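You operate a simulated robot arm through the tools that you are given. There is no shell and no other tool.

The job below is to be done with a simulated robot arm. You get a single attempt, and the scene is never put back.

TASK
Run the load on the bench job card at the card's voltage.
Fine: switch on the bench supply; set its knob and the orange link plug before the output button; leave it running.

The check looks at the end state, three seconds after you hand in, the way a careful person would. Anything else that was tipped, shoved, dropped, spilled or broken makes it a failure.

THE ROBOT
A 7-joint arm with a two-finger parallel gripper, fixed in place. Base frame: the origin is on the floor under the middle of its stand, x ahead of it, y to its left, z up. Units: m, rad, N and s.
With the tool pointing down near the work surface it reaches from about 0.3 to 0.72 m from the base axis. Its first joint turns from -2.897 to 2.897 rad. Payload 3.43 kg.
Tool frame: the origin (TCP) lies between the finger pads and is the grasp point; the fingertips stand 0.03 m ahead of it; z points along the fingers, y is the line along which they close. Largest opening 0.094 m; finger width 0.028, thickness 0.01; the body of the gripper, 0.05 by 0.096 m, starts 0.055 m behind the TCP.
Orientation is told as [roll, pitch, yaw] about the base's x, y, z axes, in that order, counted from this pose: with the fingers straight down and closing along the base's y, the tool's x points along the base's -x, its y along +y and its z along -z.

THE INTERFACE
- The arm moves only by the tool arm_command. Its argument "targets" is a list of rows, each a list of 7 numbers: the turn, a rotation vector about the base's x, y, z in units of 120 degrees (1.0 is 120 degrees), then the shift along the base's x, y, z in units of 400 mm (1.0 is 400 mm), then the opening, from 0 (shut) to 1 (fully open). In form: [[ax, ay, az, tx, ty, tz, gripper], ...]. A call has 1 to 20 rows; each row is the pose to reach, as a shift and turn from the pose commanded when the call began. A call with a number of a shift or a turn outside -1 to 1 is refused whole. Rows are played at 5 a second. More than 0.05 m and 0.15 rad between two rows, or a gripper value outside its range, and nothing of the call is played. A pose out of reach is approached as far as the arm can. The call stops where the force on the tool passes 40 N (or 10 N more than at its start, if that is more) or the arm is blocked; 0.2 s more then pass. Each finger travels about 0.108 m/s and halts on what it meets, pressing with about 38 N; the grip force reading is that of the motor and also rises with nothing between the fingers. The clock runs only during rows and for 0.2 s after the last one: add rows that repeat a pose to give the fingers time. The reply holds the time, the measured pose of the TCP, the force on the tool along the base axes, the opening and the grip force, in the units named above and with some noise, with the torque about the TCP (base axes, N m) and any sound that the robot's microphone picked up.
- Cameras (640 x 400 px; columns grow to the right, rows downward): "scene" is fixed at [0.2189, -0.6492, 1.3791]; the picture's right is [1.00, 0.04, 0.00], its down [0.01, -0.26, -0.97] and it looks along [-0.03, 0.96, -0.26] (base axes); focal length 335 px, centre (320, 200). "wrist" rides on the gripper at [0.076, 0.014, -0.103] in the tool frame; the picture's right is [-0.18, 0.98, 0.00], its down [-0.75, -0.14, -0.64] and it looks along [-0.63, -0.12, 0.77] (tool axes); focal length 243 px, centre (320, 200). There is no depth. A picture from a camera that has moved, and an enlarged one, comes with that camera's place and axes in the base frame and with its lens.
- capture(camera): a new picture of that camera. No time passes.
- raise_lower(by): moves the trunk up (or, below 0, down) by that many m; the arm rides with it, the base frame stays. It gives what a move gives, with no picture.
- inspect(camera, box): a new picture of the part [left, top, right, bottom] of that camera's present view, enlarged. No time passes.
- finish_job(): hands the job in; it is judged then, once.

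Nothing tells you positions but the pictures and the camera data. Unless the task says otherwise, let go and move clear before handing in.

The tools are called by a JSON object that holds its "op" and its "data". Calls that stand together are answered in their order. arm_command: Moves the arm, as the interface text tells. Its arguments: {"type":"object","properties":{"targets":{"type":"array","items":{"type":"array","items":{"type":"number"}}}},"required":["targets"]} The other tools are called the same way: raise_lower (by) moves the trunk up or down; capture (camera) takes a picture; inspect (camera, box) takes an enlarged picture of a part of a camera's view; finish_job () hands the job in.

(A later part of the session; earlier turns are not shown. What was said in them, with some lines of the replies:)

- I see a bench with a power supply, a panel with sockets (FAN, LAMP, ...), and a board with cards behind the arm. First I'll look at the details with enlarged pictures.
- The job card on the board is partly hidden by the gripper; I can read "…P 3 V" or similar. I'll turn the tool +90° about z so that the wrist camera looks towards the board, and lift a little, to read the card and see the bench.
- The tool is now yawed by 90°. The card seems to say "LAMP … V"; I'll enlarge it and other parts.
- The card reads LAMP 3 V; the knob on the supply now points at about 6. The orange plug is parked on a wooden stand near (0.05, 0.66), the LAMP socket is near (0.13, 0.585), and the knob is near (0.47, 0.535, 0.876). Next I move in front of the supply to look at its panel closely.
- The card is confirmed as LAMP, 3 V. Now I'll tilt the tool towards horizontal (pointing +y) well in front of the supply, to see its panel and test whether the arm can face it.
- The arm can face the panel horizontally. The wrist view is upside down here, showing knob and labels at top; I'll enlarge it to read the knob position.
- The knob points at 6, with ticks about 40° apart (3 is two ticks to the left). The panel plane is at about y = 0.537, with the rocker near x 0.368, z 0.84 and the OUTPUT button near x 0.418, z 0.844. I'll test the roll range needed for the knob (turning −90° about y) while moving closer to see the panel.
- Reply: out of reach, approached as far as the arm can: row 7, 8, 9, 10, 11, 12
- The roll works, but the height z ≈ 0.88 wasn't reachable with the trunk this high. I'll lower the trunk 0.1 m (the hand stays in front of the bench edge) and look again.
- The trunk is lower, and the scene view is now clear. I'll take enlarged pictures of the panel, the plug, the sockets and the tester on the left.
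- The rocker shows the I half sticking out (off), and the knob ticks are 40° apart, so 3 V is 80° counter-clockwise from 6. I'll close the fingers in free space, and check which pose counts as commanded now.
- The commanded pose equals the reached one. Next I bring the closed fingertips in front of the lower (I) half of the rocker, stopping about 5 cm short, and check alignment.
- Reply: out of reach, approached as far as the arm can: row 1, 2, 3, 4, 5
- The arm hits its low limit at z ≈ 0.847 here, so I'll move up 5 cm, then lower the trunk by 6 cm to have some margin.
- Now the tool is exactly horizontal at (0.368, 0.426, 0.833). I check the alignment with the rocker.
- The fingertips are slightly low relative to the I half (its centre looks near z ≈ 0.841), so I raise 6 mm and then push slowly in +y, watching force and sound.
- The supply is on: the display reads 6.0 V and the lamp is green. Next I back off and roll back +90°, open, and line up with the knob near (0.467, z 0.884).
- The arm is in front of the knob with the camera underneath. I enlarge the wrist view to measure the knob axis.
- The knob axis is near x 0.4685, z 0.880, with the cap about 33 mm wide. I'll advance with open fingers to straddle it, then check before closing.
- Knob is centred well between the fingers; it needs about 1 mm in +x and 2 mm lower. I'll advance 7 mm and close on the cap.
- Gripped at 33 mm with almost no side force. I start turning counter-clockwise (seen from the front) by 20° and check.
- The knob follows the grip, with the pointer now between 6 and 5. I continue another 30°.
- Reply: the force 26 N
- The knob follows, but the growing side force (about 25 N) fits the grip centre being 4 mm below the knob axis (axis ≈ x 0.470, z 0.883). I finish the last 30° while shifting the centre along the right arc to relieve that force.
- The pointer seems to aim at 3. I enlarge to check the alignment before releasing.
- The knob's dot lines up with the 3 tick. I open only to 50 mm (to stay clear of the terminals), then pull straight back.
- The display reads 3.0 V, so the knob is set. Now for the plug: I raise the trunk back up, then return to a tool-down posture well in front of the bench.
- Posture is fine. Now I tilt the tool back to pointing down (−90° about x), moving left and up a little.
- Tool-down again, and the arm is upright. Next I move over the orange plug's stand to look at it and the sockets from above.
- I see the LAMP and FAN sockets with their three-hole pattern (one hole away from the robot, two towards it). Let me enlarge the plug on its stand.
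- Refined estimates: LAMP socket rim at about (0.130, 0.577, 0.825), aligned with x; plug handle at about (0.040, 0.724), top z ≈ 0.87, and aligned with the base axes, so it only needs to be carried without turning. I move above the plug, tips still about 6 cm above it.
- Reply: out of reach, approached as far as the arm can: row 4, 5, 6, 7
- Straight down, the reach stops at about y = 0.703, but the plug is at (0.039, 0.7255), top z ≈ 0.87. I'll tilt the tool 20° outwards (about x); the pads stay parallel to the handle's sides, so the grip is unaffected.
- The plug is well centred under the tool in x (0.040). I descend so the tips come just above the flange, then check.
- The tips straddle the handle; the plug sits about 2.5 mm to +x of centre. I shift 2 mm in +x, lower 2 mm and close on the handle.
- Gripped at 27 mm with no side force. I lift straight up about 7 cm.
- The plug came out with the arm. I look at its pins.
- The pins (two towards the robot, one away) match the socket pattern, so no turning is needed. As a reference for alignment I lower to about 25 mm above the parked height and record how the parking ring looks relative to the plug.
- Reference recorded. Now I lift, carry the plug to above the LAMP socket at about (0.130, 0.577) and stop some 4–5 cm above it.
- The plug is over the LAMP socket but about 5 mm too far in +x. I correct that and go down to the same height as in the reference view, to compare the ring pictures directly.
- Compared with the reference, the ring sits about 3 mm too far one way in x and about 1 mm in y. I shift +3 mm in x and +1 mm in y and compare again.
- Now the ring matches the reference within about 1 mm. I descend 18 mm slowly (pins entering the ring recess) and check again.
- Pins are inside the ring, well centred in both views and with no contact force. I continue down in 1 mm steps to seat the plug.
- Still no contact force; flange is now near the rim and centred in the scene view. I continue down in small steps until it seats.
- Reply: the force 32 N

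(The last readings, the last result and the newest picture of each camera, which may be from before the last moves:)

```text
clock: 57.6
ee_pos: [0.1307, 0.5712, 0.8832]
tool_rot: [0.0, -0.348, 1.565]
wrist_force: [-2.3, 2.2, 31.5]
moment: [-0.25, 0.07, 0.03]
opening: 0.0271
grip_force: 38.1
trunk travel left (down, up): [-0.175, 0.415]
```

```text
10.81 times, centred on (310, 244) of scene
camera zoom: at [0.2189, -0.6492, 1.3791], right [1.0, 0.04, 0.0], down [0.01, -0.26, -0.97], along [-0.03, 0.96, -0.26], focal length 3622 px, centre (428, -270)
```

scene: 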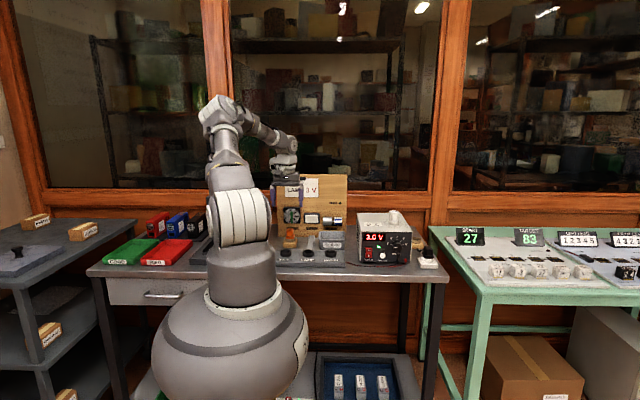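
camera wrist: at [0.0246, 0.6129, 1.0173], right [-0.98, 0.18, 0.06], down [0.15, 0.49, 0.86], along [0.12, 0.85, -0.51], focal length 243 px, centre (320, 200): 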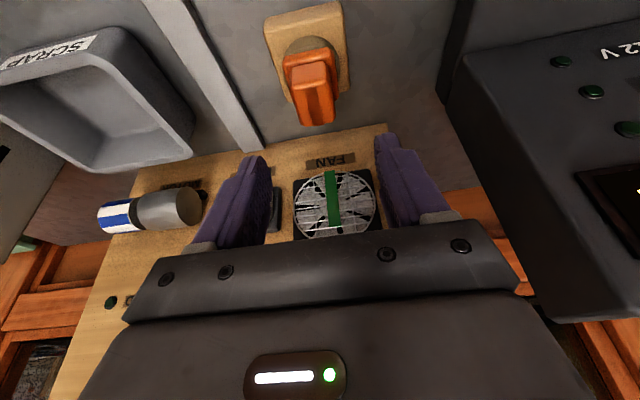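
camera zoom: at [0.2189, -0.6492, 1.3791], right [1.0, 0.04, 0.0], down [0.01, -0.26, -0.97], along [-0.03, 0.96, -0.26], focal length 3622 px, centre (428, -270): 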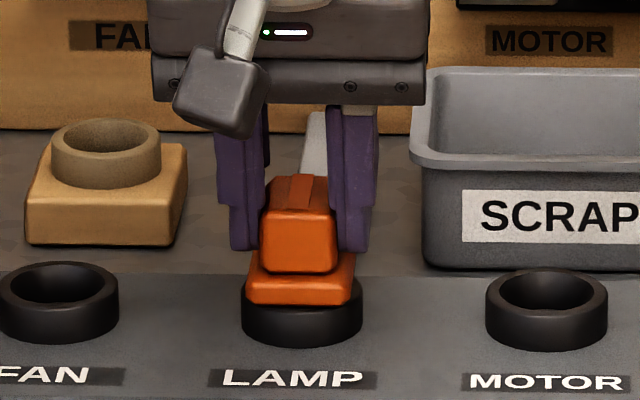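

There is now 31 N of vertical contact at the same depth as when parked, so the flange is resting on the rim. I relax the push by about 2 mm and release the plug.

{"op": "arm_command", "data": {"targets": [[0, 0, 0, 0, 0, 0.003, 0], [0, 0, 0, 0, 0, 0.005, 0], [0, 0, 0, 0, 0, 0.005, 0], [0, 0, 0, 0, 0, 0.005, 0.3], [0, 0, 0, 0, 0, 0.005, 0.45], [0, 0, 0, 0, 0, 0.005, 0.65], [0, 0, 0, 0, 0, 0.005, 0.65]]}}

{"op": "inspect", "data": {"camera": "wrist", "box": [240, 60, 400, 160]}}

{"op": "inspect", "data": {"camera": "scene", "box": [284, 225, 336, 262]}}

```text
clock: 59.2
ee_pos: [0.1314, 0.5715, 0.8818]
tool_rot: [0.003, -0.339, 1.566]
wrist_force: [0.2, -0.1, -0.1]
moment: [-0.01, 0.01, 0.02]
opening: 0.061
grip_force: 0.1
trunk travel left (down, up): [-0.175, 0.415]
```

```text
4.00 times, centred on (320, 110) of wrist
camera zoom: at [0.1155, 0.4654, 0.9537], right [-0.98, 0.18, 0.06], down [0.15, 0.5, 0.86], along [0.12, 0.85, -0.51], focal length 970 px, centre (320, 560)
```

zoom: 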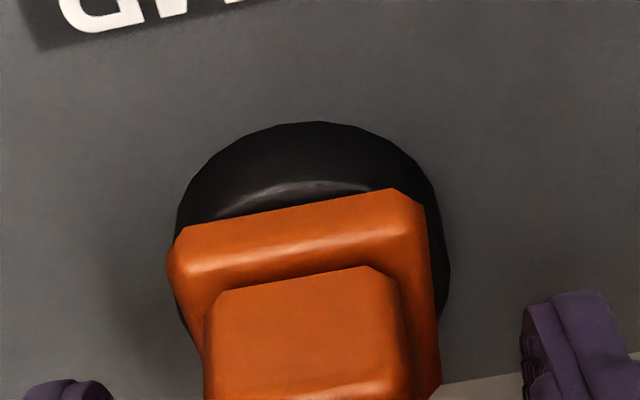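

```text
10.81 times, centred on (310, 244) of scene
camera zoom: at [0.2189, -0.6492, 1.3791], right [1.0, 0.04, 0.0], down [0.01, -0.26, -0.97], along [-0.03, 0.96, -0.26], focal length 3622 px, centre (428, -270)
```

zoom: 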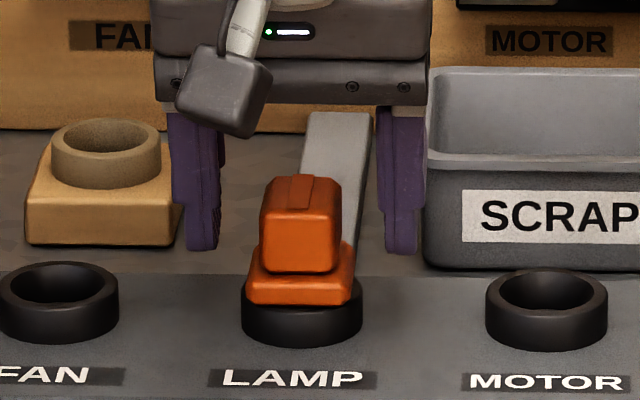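

The plug stands upright in the LAMP socket. I lift straight clear and look at it from above.

{"op": "arm_command", "data": {"targets": [[0, 0, 0, 0, 0, 0.05, 0.65], [0, 0, 0, 0, 0, 0.11, 0.65], [0, 0, 0, 0, -0.04, 0.2, 0.65], [0, 0, 0, 0, -0.1, 0.3, 0.65], [0, 0, 0, 0, -0.1, 0.3, 0.65]]}}

{"op": "capture", "data": {"camera": "wrist"}}

{"op": "inspect", "data": {"camera": "wrist", "box": [240, 40, 400, 140]}}

{"op": "inspect", "data": {"camera": "scene", "box": [284, 225, 336, 262]}}

```text
clock: 60.4
ee_pos: [0.1304, 0.533, 1.0033]
tool_rot: [0.002, -0.341, 1.565]
wrist_force: [1.3, -0.1, 0.4]
moment: [0.0, 0.04, -0.03]
opening: 0.0612
grip_force: 0.2
trunk travel left (down, up): [-0.175, 0.415]
```

```text
taken
camera wrist: at [0.1162, 0.4279, 1.0742], right [-0.98, 0.18, 0.06], down [0.15, 0.49, 0.86], along [0.12, 0.85, -0.51], focal length 243 px, centre (320, 200)
```

wrist: 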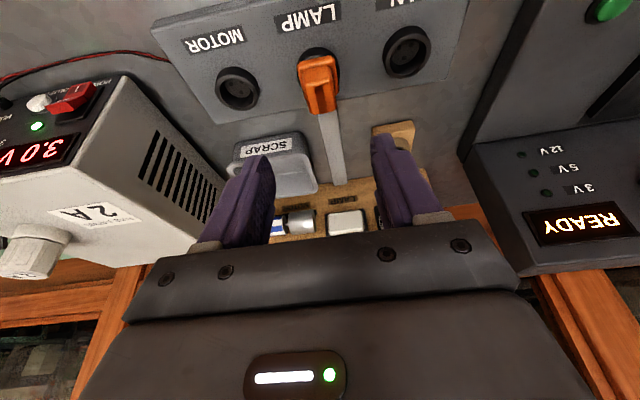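

```text
4.00 times, centred on (320, 90) of wrist
camera zoom: at [0.1162, 0.4279, 1.0742], right [-0.98, 0.18, 0.06], down [0.15, 0.49, 0.86], along [0.12, 0.85, -0.51], focal length 970 px, centre (320, 640)
```

zoom: 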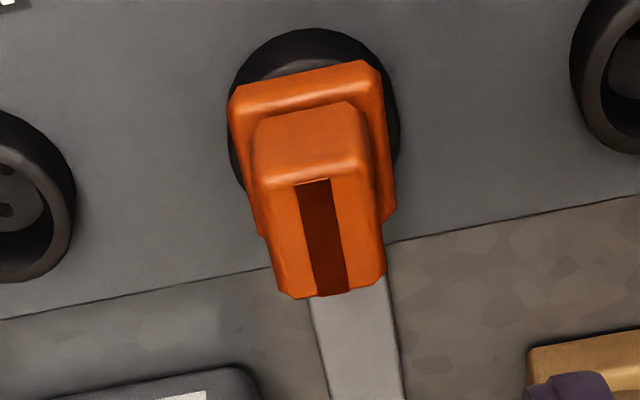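

```text
10.81 times, centred on (310, 244) of scene
camera zoom: at [0.2189, -0.6492, 1.3791], right [1.0, 0.04, 0.0], down [0.01, -0.26, -0.97], along [-0.03, 0.96, -0.26], focal length 3622 px, centre (428, -270)
```

zoom: 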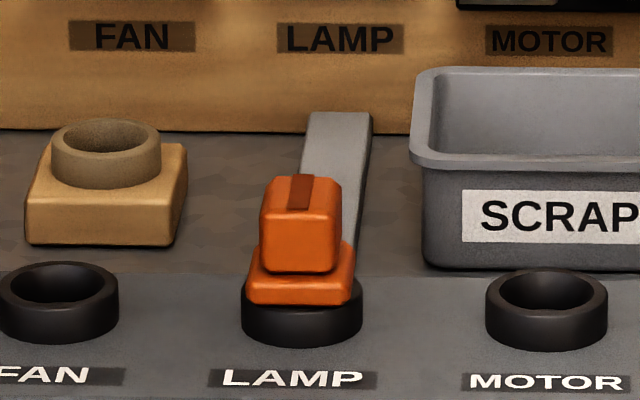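

The plug is seated, with the flange on the rim. Next is the OUTPUT button near (0.417, z 0.842): I close the fingers, move in front of the supply and tilt to horizontal again.

{"op": "arm_command", "data": {"targets": [[0, 0, 0, 0.06, -0.08, 0.03, 0.3], [0, 0, 0, 0.14, -0.16, 0.06, 0], [0, 0, 0, 0.22, -0.24, 0.1, 0], [0, 0, 0, 0.31, -0.31, 0.1, 0], [0, 0, 0, 0.4, -0.37, 0.1, 0], [0, 0, 0, 0.5, -0.43, 0.1, 0], [0, 0, 0, 0.6, -0.46, 0.1, 0], [0, 0, 0, 0.7, -0.48, 0.1, 0], [0.065, 0, 0, 0.715, -0.48, 0.09, 0], [0.13, 0, 0, 0.715, -0.48, 0.08, 0], [0.195, 0, 0, 0.715, -0.48, 0.07, 0], [0.26, 0, 0, 0.715, -0.48, 0.06, 0], [0.325, 0, 0, 0.715, -0.48, 0.05, 0], [0.39, 0, 0, 0.715, -0.48, 0.04, 0], [0.455, 0, 0, 0.715, -0.48, 0.03, 0], [0.52, 0, 0, 0.715, -0.48, 0.01, 0], [0.5833, 0, 0, 0.715, -0.48, 0, 0], [0.5833, 0, 0, 0.715, -0.48, 0, 0]]}}

{"op": "capture", "data": {"camera": "scene"}}

{"op": "capture", "data": {"camera": "wrist"}}

```text
clock: 64.2
ee_pos: [0.4162, 0.3373, 1.0016]
tool_rot: [0.759, -1.564, 0.81]
wrist_force: [0.4, 1.1, 0.0]
moment: [-0.02, -0.02, -0.03]
opening: 0.0
grip_force: 32.7
trunk travel left (down, up): [-0.175, 0.415]
```

```text
taken
```

scene: 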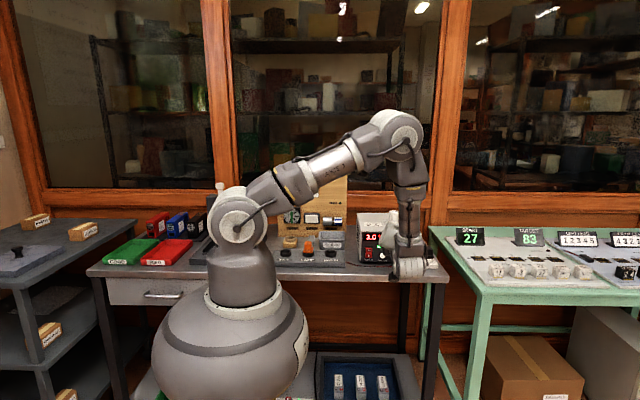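

```text
taken
camera wrist: at [0.4016, 0.2346, 0.9262], right [-0.98, 0.0, 0.19], down [0.15, -0.64, 0.76], along [0.12, 0.77, 0.63], focal length 243 px, centre (320, 200)
```

wrist: 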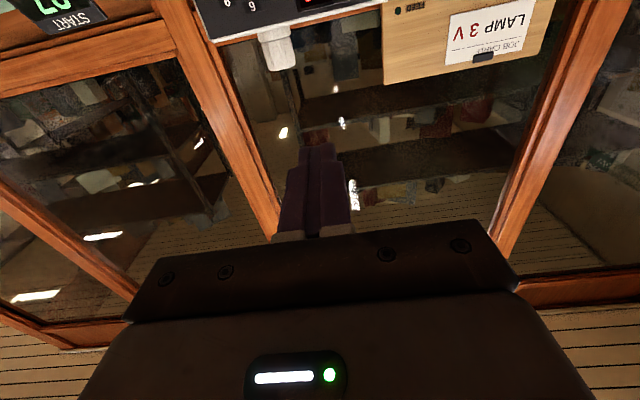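

Horizontal and aligned in x (0.416). I lower the trunk 0.16 m so the fingertips come to the button's height.

{"op": "raise_lower", "data": {"by": -0.16}}

{"op": "capture", "data": {"camera": "wrist"}}

{"op": "capture", "data": {"camera": "scene"}}

```text
clock: 66.0
ee_pos: [0.4171, 0.3379, 0.8405]
tool_rot: [0.622, -1.56, 0.949]
wrist_force: [0.3, -0.5, 0.1]
moment: [0.0, 0.02, 0.01]
opening: 0.0
grip_force: 33.1
trunk travel left (down, up): [-0.015, 0.575]
```

```text
taken
camera wrist: at [0.4015, 0.2344, 0.7664], right [-0.98, 0.0, 0.19], down [0.15, -0.64, 0.76], along [0.12, 0.77, 0.62], focal length 243 px, centre (320, 200)
```

wrist: 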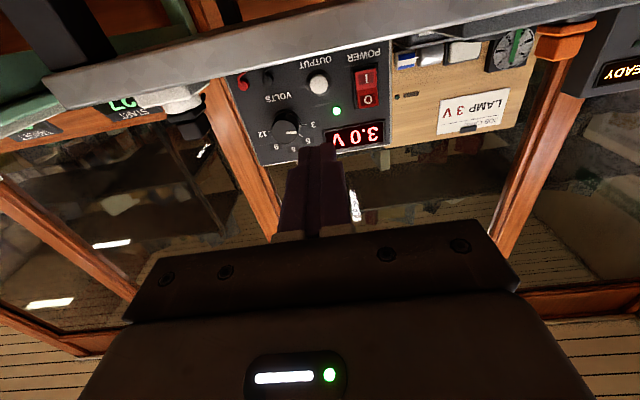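

```text
taken
```

scene: 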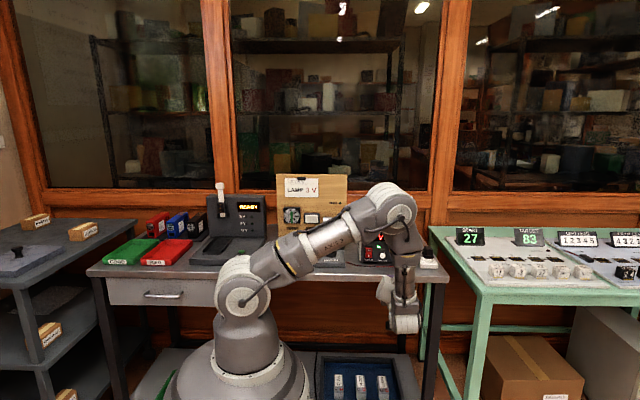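

I now advance to about 2–3 cm from the button and check the alignment.

{"op": "arm_command", "data": {"targets": [[0, 0, 0, 0, 0.1, 0.003, 0], [0, 0, 0, 0, 0.2, 0.003, 0], [0, 0, 0, 0, 0.29, 0.003, 0], [0, 0, 0, 0, 0.34, 0.003, 0], [0, 0, 0, 0, 0.34, 0.003, 0]]}}

{"op": "inspect", "data": {"camera": "wrist", "box": [200, 60, 440, 210]}}

{"op": "inspect", "data": {"camera": "scene", "box": [355, 210, 435, 270]}}

```text
clock: 67.2
ee_pos: [0.4159, 0.4735, 0.8421]
tool_rot: [0.612, -1.559, 0.96]
wrist_force: [-1.0, -0.3, 0.0]
moment: [0.0, 0.0, 0.0]
opening: 0.0
grip_force: 32.9
trunk travel left (down, up): [-0.015, 0.575]
```

```text
2.67 times, centred on (320, 135) of wrist
camera zoom: at [0.4006, 0.3707, 0.7682], right [-0.98, 0.0, 0.19], down [0.15, -0.64, 0.76], along [0.12, 0.77, 0.62], focal length 647 px, centre (320, 373)
```

zoom: 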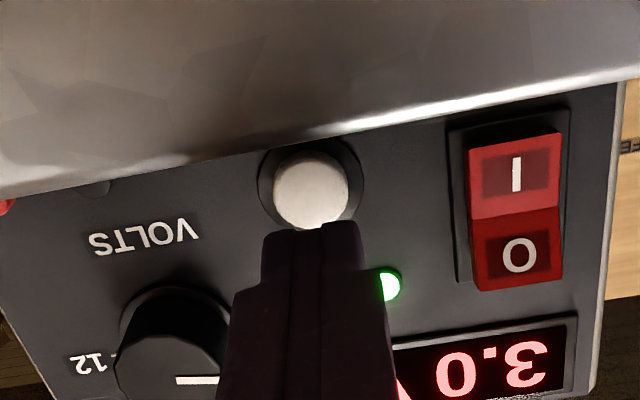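

```text
6.67 times, centred on (395, 240) of scene
camera zoom: at [0.2189, -0.6492, 1.3791], right [1.0, 0.04, 0.0], down [0.01, -0.26, -0.97], along [-0.03, 0.96, -0.26], focal length 2234 px, centre (-180, -67)
```

zoom: 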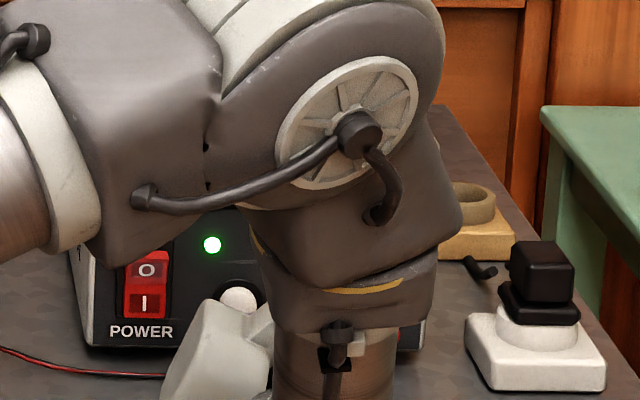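

The button centre is near (0.4175, z 0.839), and the fingertips cover it. I push in slowly in +y, pressing once.

{"op": "arm_command", "data": {"targets": [[0, 0, 0, 0.003, 0.02, -0.006, 0], [0, 0, 0, 0.003, 0.04, -0.006, 0], [0, 0, 0, 0.003, 0.05, -0.006, 0], [0, 0, 0, 0.003, 0.055, -0.006, 0], [0, 0, 0, 0.003, 0.06, -0.006, 0], [0, 0, 0, 0.003, 0.065, -0.006, 0], [0, 0, 0, 0.003, 0.07, -0.006, 0], [0, 0, 0, 0.003, 0.075, -0.006, 0]]}}

{"op": "inspect", "data": {"camera": "wrist", "box": [200, 60, 440, 210]}}

{"op": "inspect", "data": {"camera": "scene", "box": [270, 165, 398, 245]}}

```text
clock: 69.0
ee_pos: [0.418, 0.5034, 0.8398]
tool_rot: [0.653, -1.563, 0.918]
wrist_force: [0.0, -0.5, 0.5]
moment: [0.03, 0.0, 0.01]
opening: 0.0
grip_force: 33.0
trunk travel left (down, up): [-0.015, 0.575]
```

```text
2.67 times, centred on (320, 135) of wrist
camera zoom: at [0.4037, 0.401, 0.7646], right [-0.98, 0.0, 0.19], down [0.15, -0.64, 0.76], along [0.12, 0.77, 0.62], focal length 647 px, centre (320, 373)
```

zoom: 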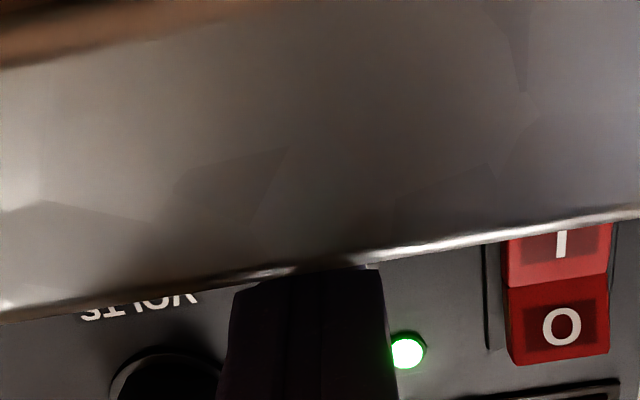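

```text
5.00 times, centred on (334, 205) of scene
camera zoom: at [0.2189, -0.6492, 1.3791], right [1.0, 0.04, 0.0], down [0.01, -0.26, -0.97], along [-0.03, 0.96, -0.26], focal length 1675 px, centre (250, 175)
```

zoom: 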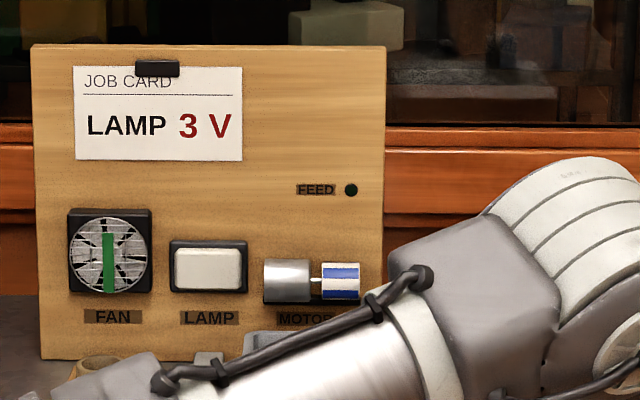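

No contact yet at tip y ≈ 0.533, so the button face is a bit further. I continue in 1.2 mm steps.

{"op": "arm_command", "data": {"targets": [[0, 0, 0, 0, 0.003, 0, 0], [0, 0, 0, 0, 0.006, 0, 0], [0, 0, 0, 0, 0.009, 0, 0], [0, 0, 0, 0, 0.012, 0, 0], [0, 0, 0, 0, 0.015, 0, 0], [0, 0, 0, 0, 0.018, 0, 0]]}}

{"op": "inspect", "data": {"camera": "scene", "box": [270, 165, 398, 245]}}

{"op": "inspect", "data": {"camera": "wrist", "box": [200, 60, 440, 210]}}

```text
clock: 70.4
ee_pos: [0.4178, 0.5108, 0.8407]
tool_rot: [0.634, -1.559, 0.937]
wrist_force: [-0.5, -2.6, -1.6]
moment: [0.0, 0.04, 0.02]
opening: 0.0
grip_force: 33.1
trunk travel left (down, up): [-0.015, 0.575]
heard: click
```

```text
5.00 times, centred on (334, 205) of scene
camera zoom: at [0.2189, -0.6492, 1.3791], right [1.0, 0.04, 0.0], down [0.01, -0.26, -0.97], along [-0.03, 0.96, -0.26], focal length 1675 px, centre (250, 175)
```

zoom: 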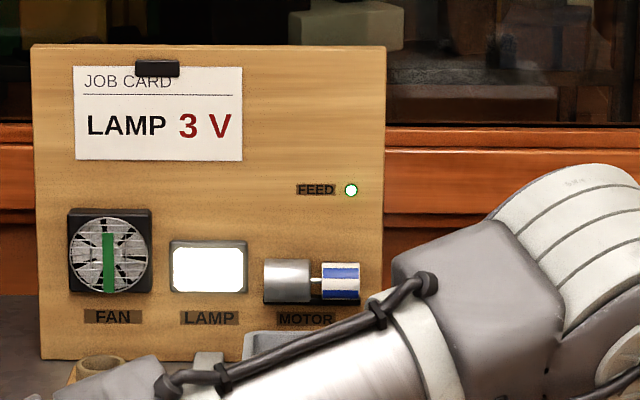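

```text
2.67 times, centred on (320, 135) of wrist
camera zoom: at [0.4027, 0.4073, 0.7656], right [-0.98, 0.0, 0.19], down [0.15, -0.64, 0.76], along [0.12, 0.77, 0.62], focal length 647 px, centre (320, 373)
```

zoom: 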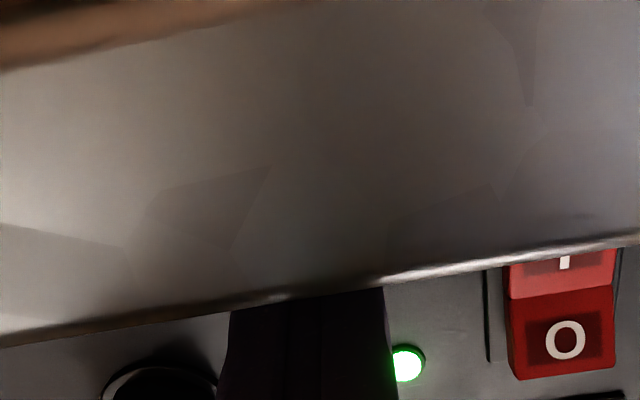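

A click: FEED is lit and the lamp is on. I pull straight back from the button without pressing again and check that it stays on.

{"op": "arm_command", "data": {"targets": [[0, 0, 0, 0, -0.03, 0, 0], [0, 0, 0, 0, -0.1, 0, 0], [0, 0, 0, 0, -0.2, 0, 0], [0, 0, 0, 0, -0.3, 0, 0], [0, 0, 0, 0, -0.4, 0, 0], [0, 0, 0, 0, -0.4, 0, 0]]}}

{"op": "raise_lower", "data": {"by": 0.16}}

{"op": "capture", "data": {"camera": "scene"}}

{"op": "capture", "data": {"camera": "wrist"}}

```text
clock: 71.8
ee_pos: [0.4211, 0.3528, 0.8376]
tool_rot: [0.63, -1.561, 0.945]
wrist_force: [0.9, -0.2, -0.2]
moment: [0.02, -0.01, 0.0]
opening: 0.0
grip_force: 33.0
trunk travel left (down, up): [-0.015, 0.575]
```

```text
clock: 73.6
ee_pos: [0.4201, 0.3522, 0.9967]
tool_rot: [0.633, -1.558, 0.939]
wrist_force: [-0.1, 1.1, -0.8]
moment: [-0.02, -0.02, -0.02]
opening: 0.0
grip_force: 33.3
trunk travel left (down, up): [-0.175, 0.415]
```

```text
taken
```

scene: 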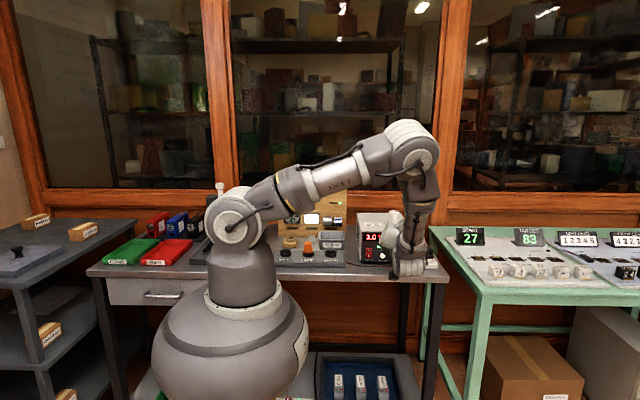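

```text
taken
camera wrist: at [0.4046, 0.2495, 0.9229], right [-0.98, 0.0, 0.19], down [0.15, -0.64, 0.76], along [0.12, 0.77, 0.62], focal length 243 px, centre (320, 200)
```

wrist: 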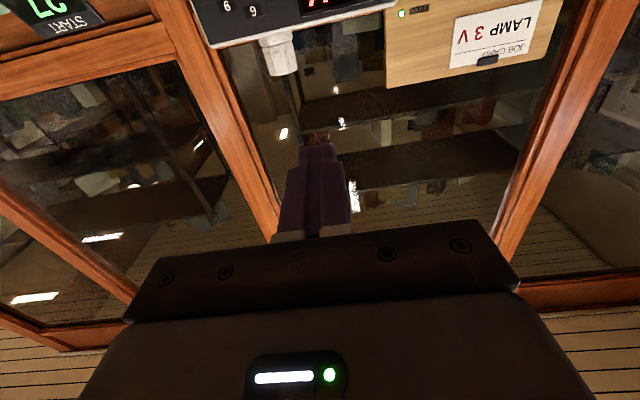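

The lamp is still on after backing away. I return to a tool-down pose clear of the bench and do a final check of everything.

{"op": "arm_command", "data": {"targets": [[-0.07, 0, 0, -0.03, 0.0, 0.02, 0.1], [-0.14, 0, 0, -0.06, 0.0, 0.04, 0.2], [-0.21, 0, 0, -0.09, 0.0, 0.06, 0.3], [-0.28, 0, 0, -0.12, 0, 0.09, 0.4], [-0.35, 0, 0, -0.15, 0, 0.12, 0.5], [-0.42, 0, 0, -0.18, 0, 0.15, 0.5], [-0.49, 0, 0, -0.21, 0, 0.18, 0.5], [-0.56, 0, 0, -0.24, 0, 0.21, 0.5], [-0.63, 0, 0, -0.27, 0, 0.24, 0.5], [-0.69, 0, 0, -0.3, 0, 0.26, 0.5], [-0.75, 0, 0, -0.33, 0, 0.26, 0.5], [-0.75, 0, 0, -0.33, 0, 0.26, 0.5]]}}

{"op": "capture", "data": {"camera": "scene"}}

{"op": "inspect", "data": {"camera": "scene", "box": [270, 165, 450, 280]}}

{"op": "inspect", "data": {"camera": "scene", "box": [355, 210, 435, 270]}}

{"op": "inspect", "data": {"camera": "scene", "box": [284, 225, 336, 262]}}

```text
clock: 76.2
ee_pos: [0.2877, 0.3549, 1.0997]
tool_rot: [0.0, 0.009, 1.565]
wrist_force: [-0.4, -0.9, -0.7]
moment: [0.01, -0.05, -0.03]
opening: 0.0471
grip_force: 0.1
trunk travel left (down, up): [-0.175, 0.415]
```

```text
taken
```

scene: 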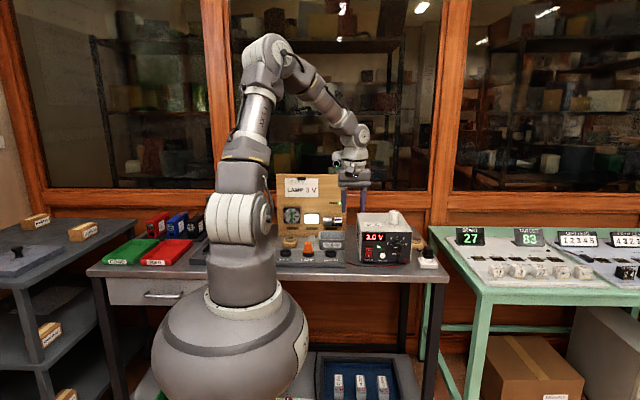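

```text
3.48 times, centred on (360, 222) of scene
camera zoom: at [0.2189, -0.6492, 1.3791], right [1.0, 0.04, 0.0], down [0.01, -0.26, -0.97], along [-0.03, 0.96, -0.26], focal length 1165 px, centre (181, 122)
```

zoom: 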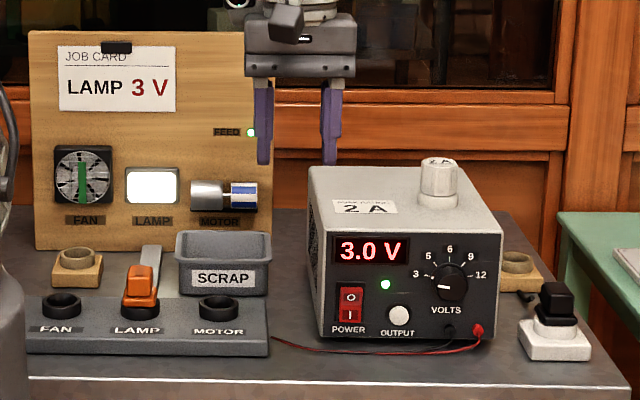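

```text
6.67 times, centred on (395, 240) of scene
camera zoom: at [0.2189, -0.6492, 1.3791], right [1.0, 0.04, 0.0], down [0.01, -0.26, -0.97], along [-0.03, 0.96, -0.26], focal length 2234 px, centre (-180, -67)
```

zoom: 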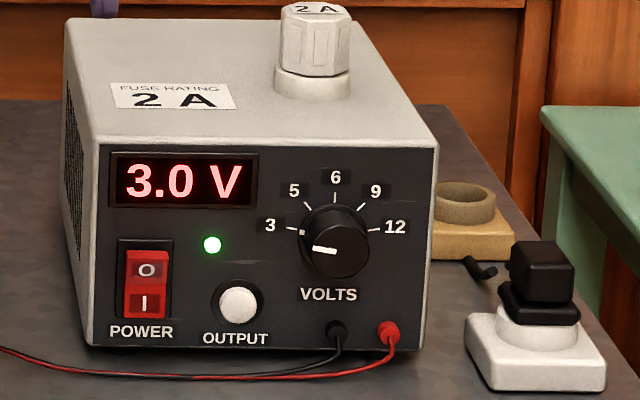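

```text
10.81 times, centred on (310, 244) of scene
camera zoom: at [0.2189, -0.6492, 1.3791], right [1.0, 0.04, 0.0], down [0.01, -0.26, -0.97], along [-0.03, 0.96, -0.26], focal length 3622 px, centre (428, -270)
```

zoom: 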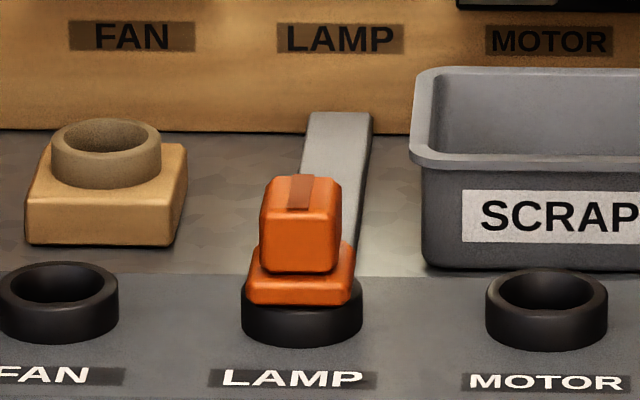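

The supply is on at 3.0 V with the knob on 3. The orange plug is seated in LAMP, and FEED and the lamp are lit. The supply, stand and bin look unmoved, the gripper is empty and the arm is clear, so I hand in.

{"op": "finish_job", "data": {}}

```text
The job is handed in.
```

The lamp is running at 3 V, as the job card asks, and I left it on. I handed the job in and have not seen the check's result.

- **Supply:** switched on at the rocker. I turned the knob from 6 to 3, and the display reads 3.0 V.
- **Link plug:** moved from its parking stand to the LAMP socket, in the same orientation, and seated with its flange on the rim.
- **Output:** I pressed OUTPUT once, after the knob and plug were set. It clicked, and the FEED light and the lamp came on and stayed on after I backed away.

In the last pictures nothing else on the bench looked moved. The gripper is empty and the arm is clear of the bench.
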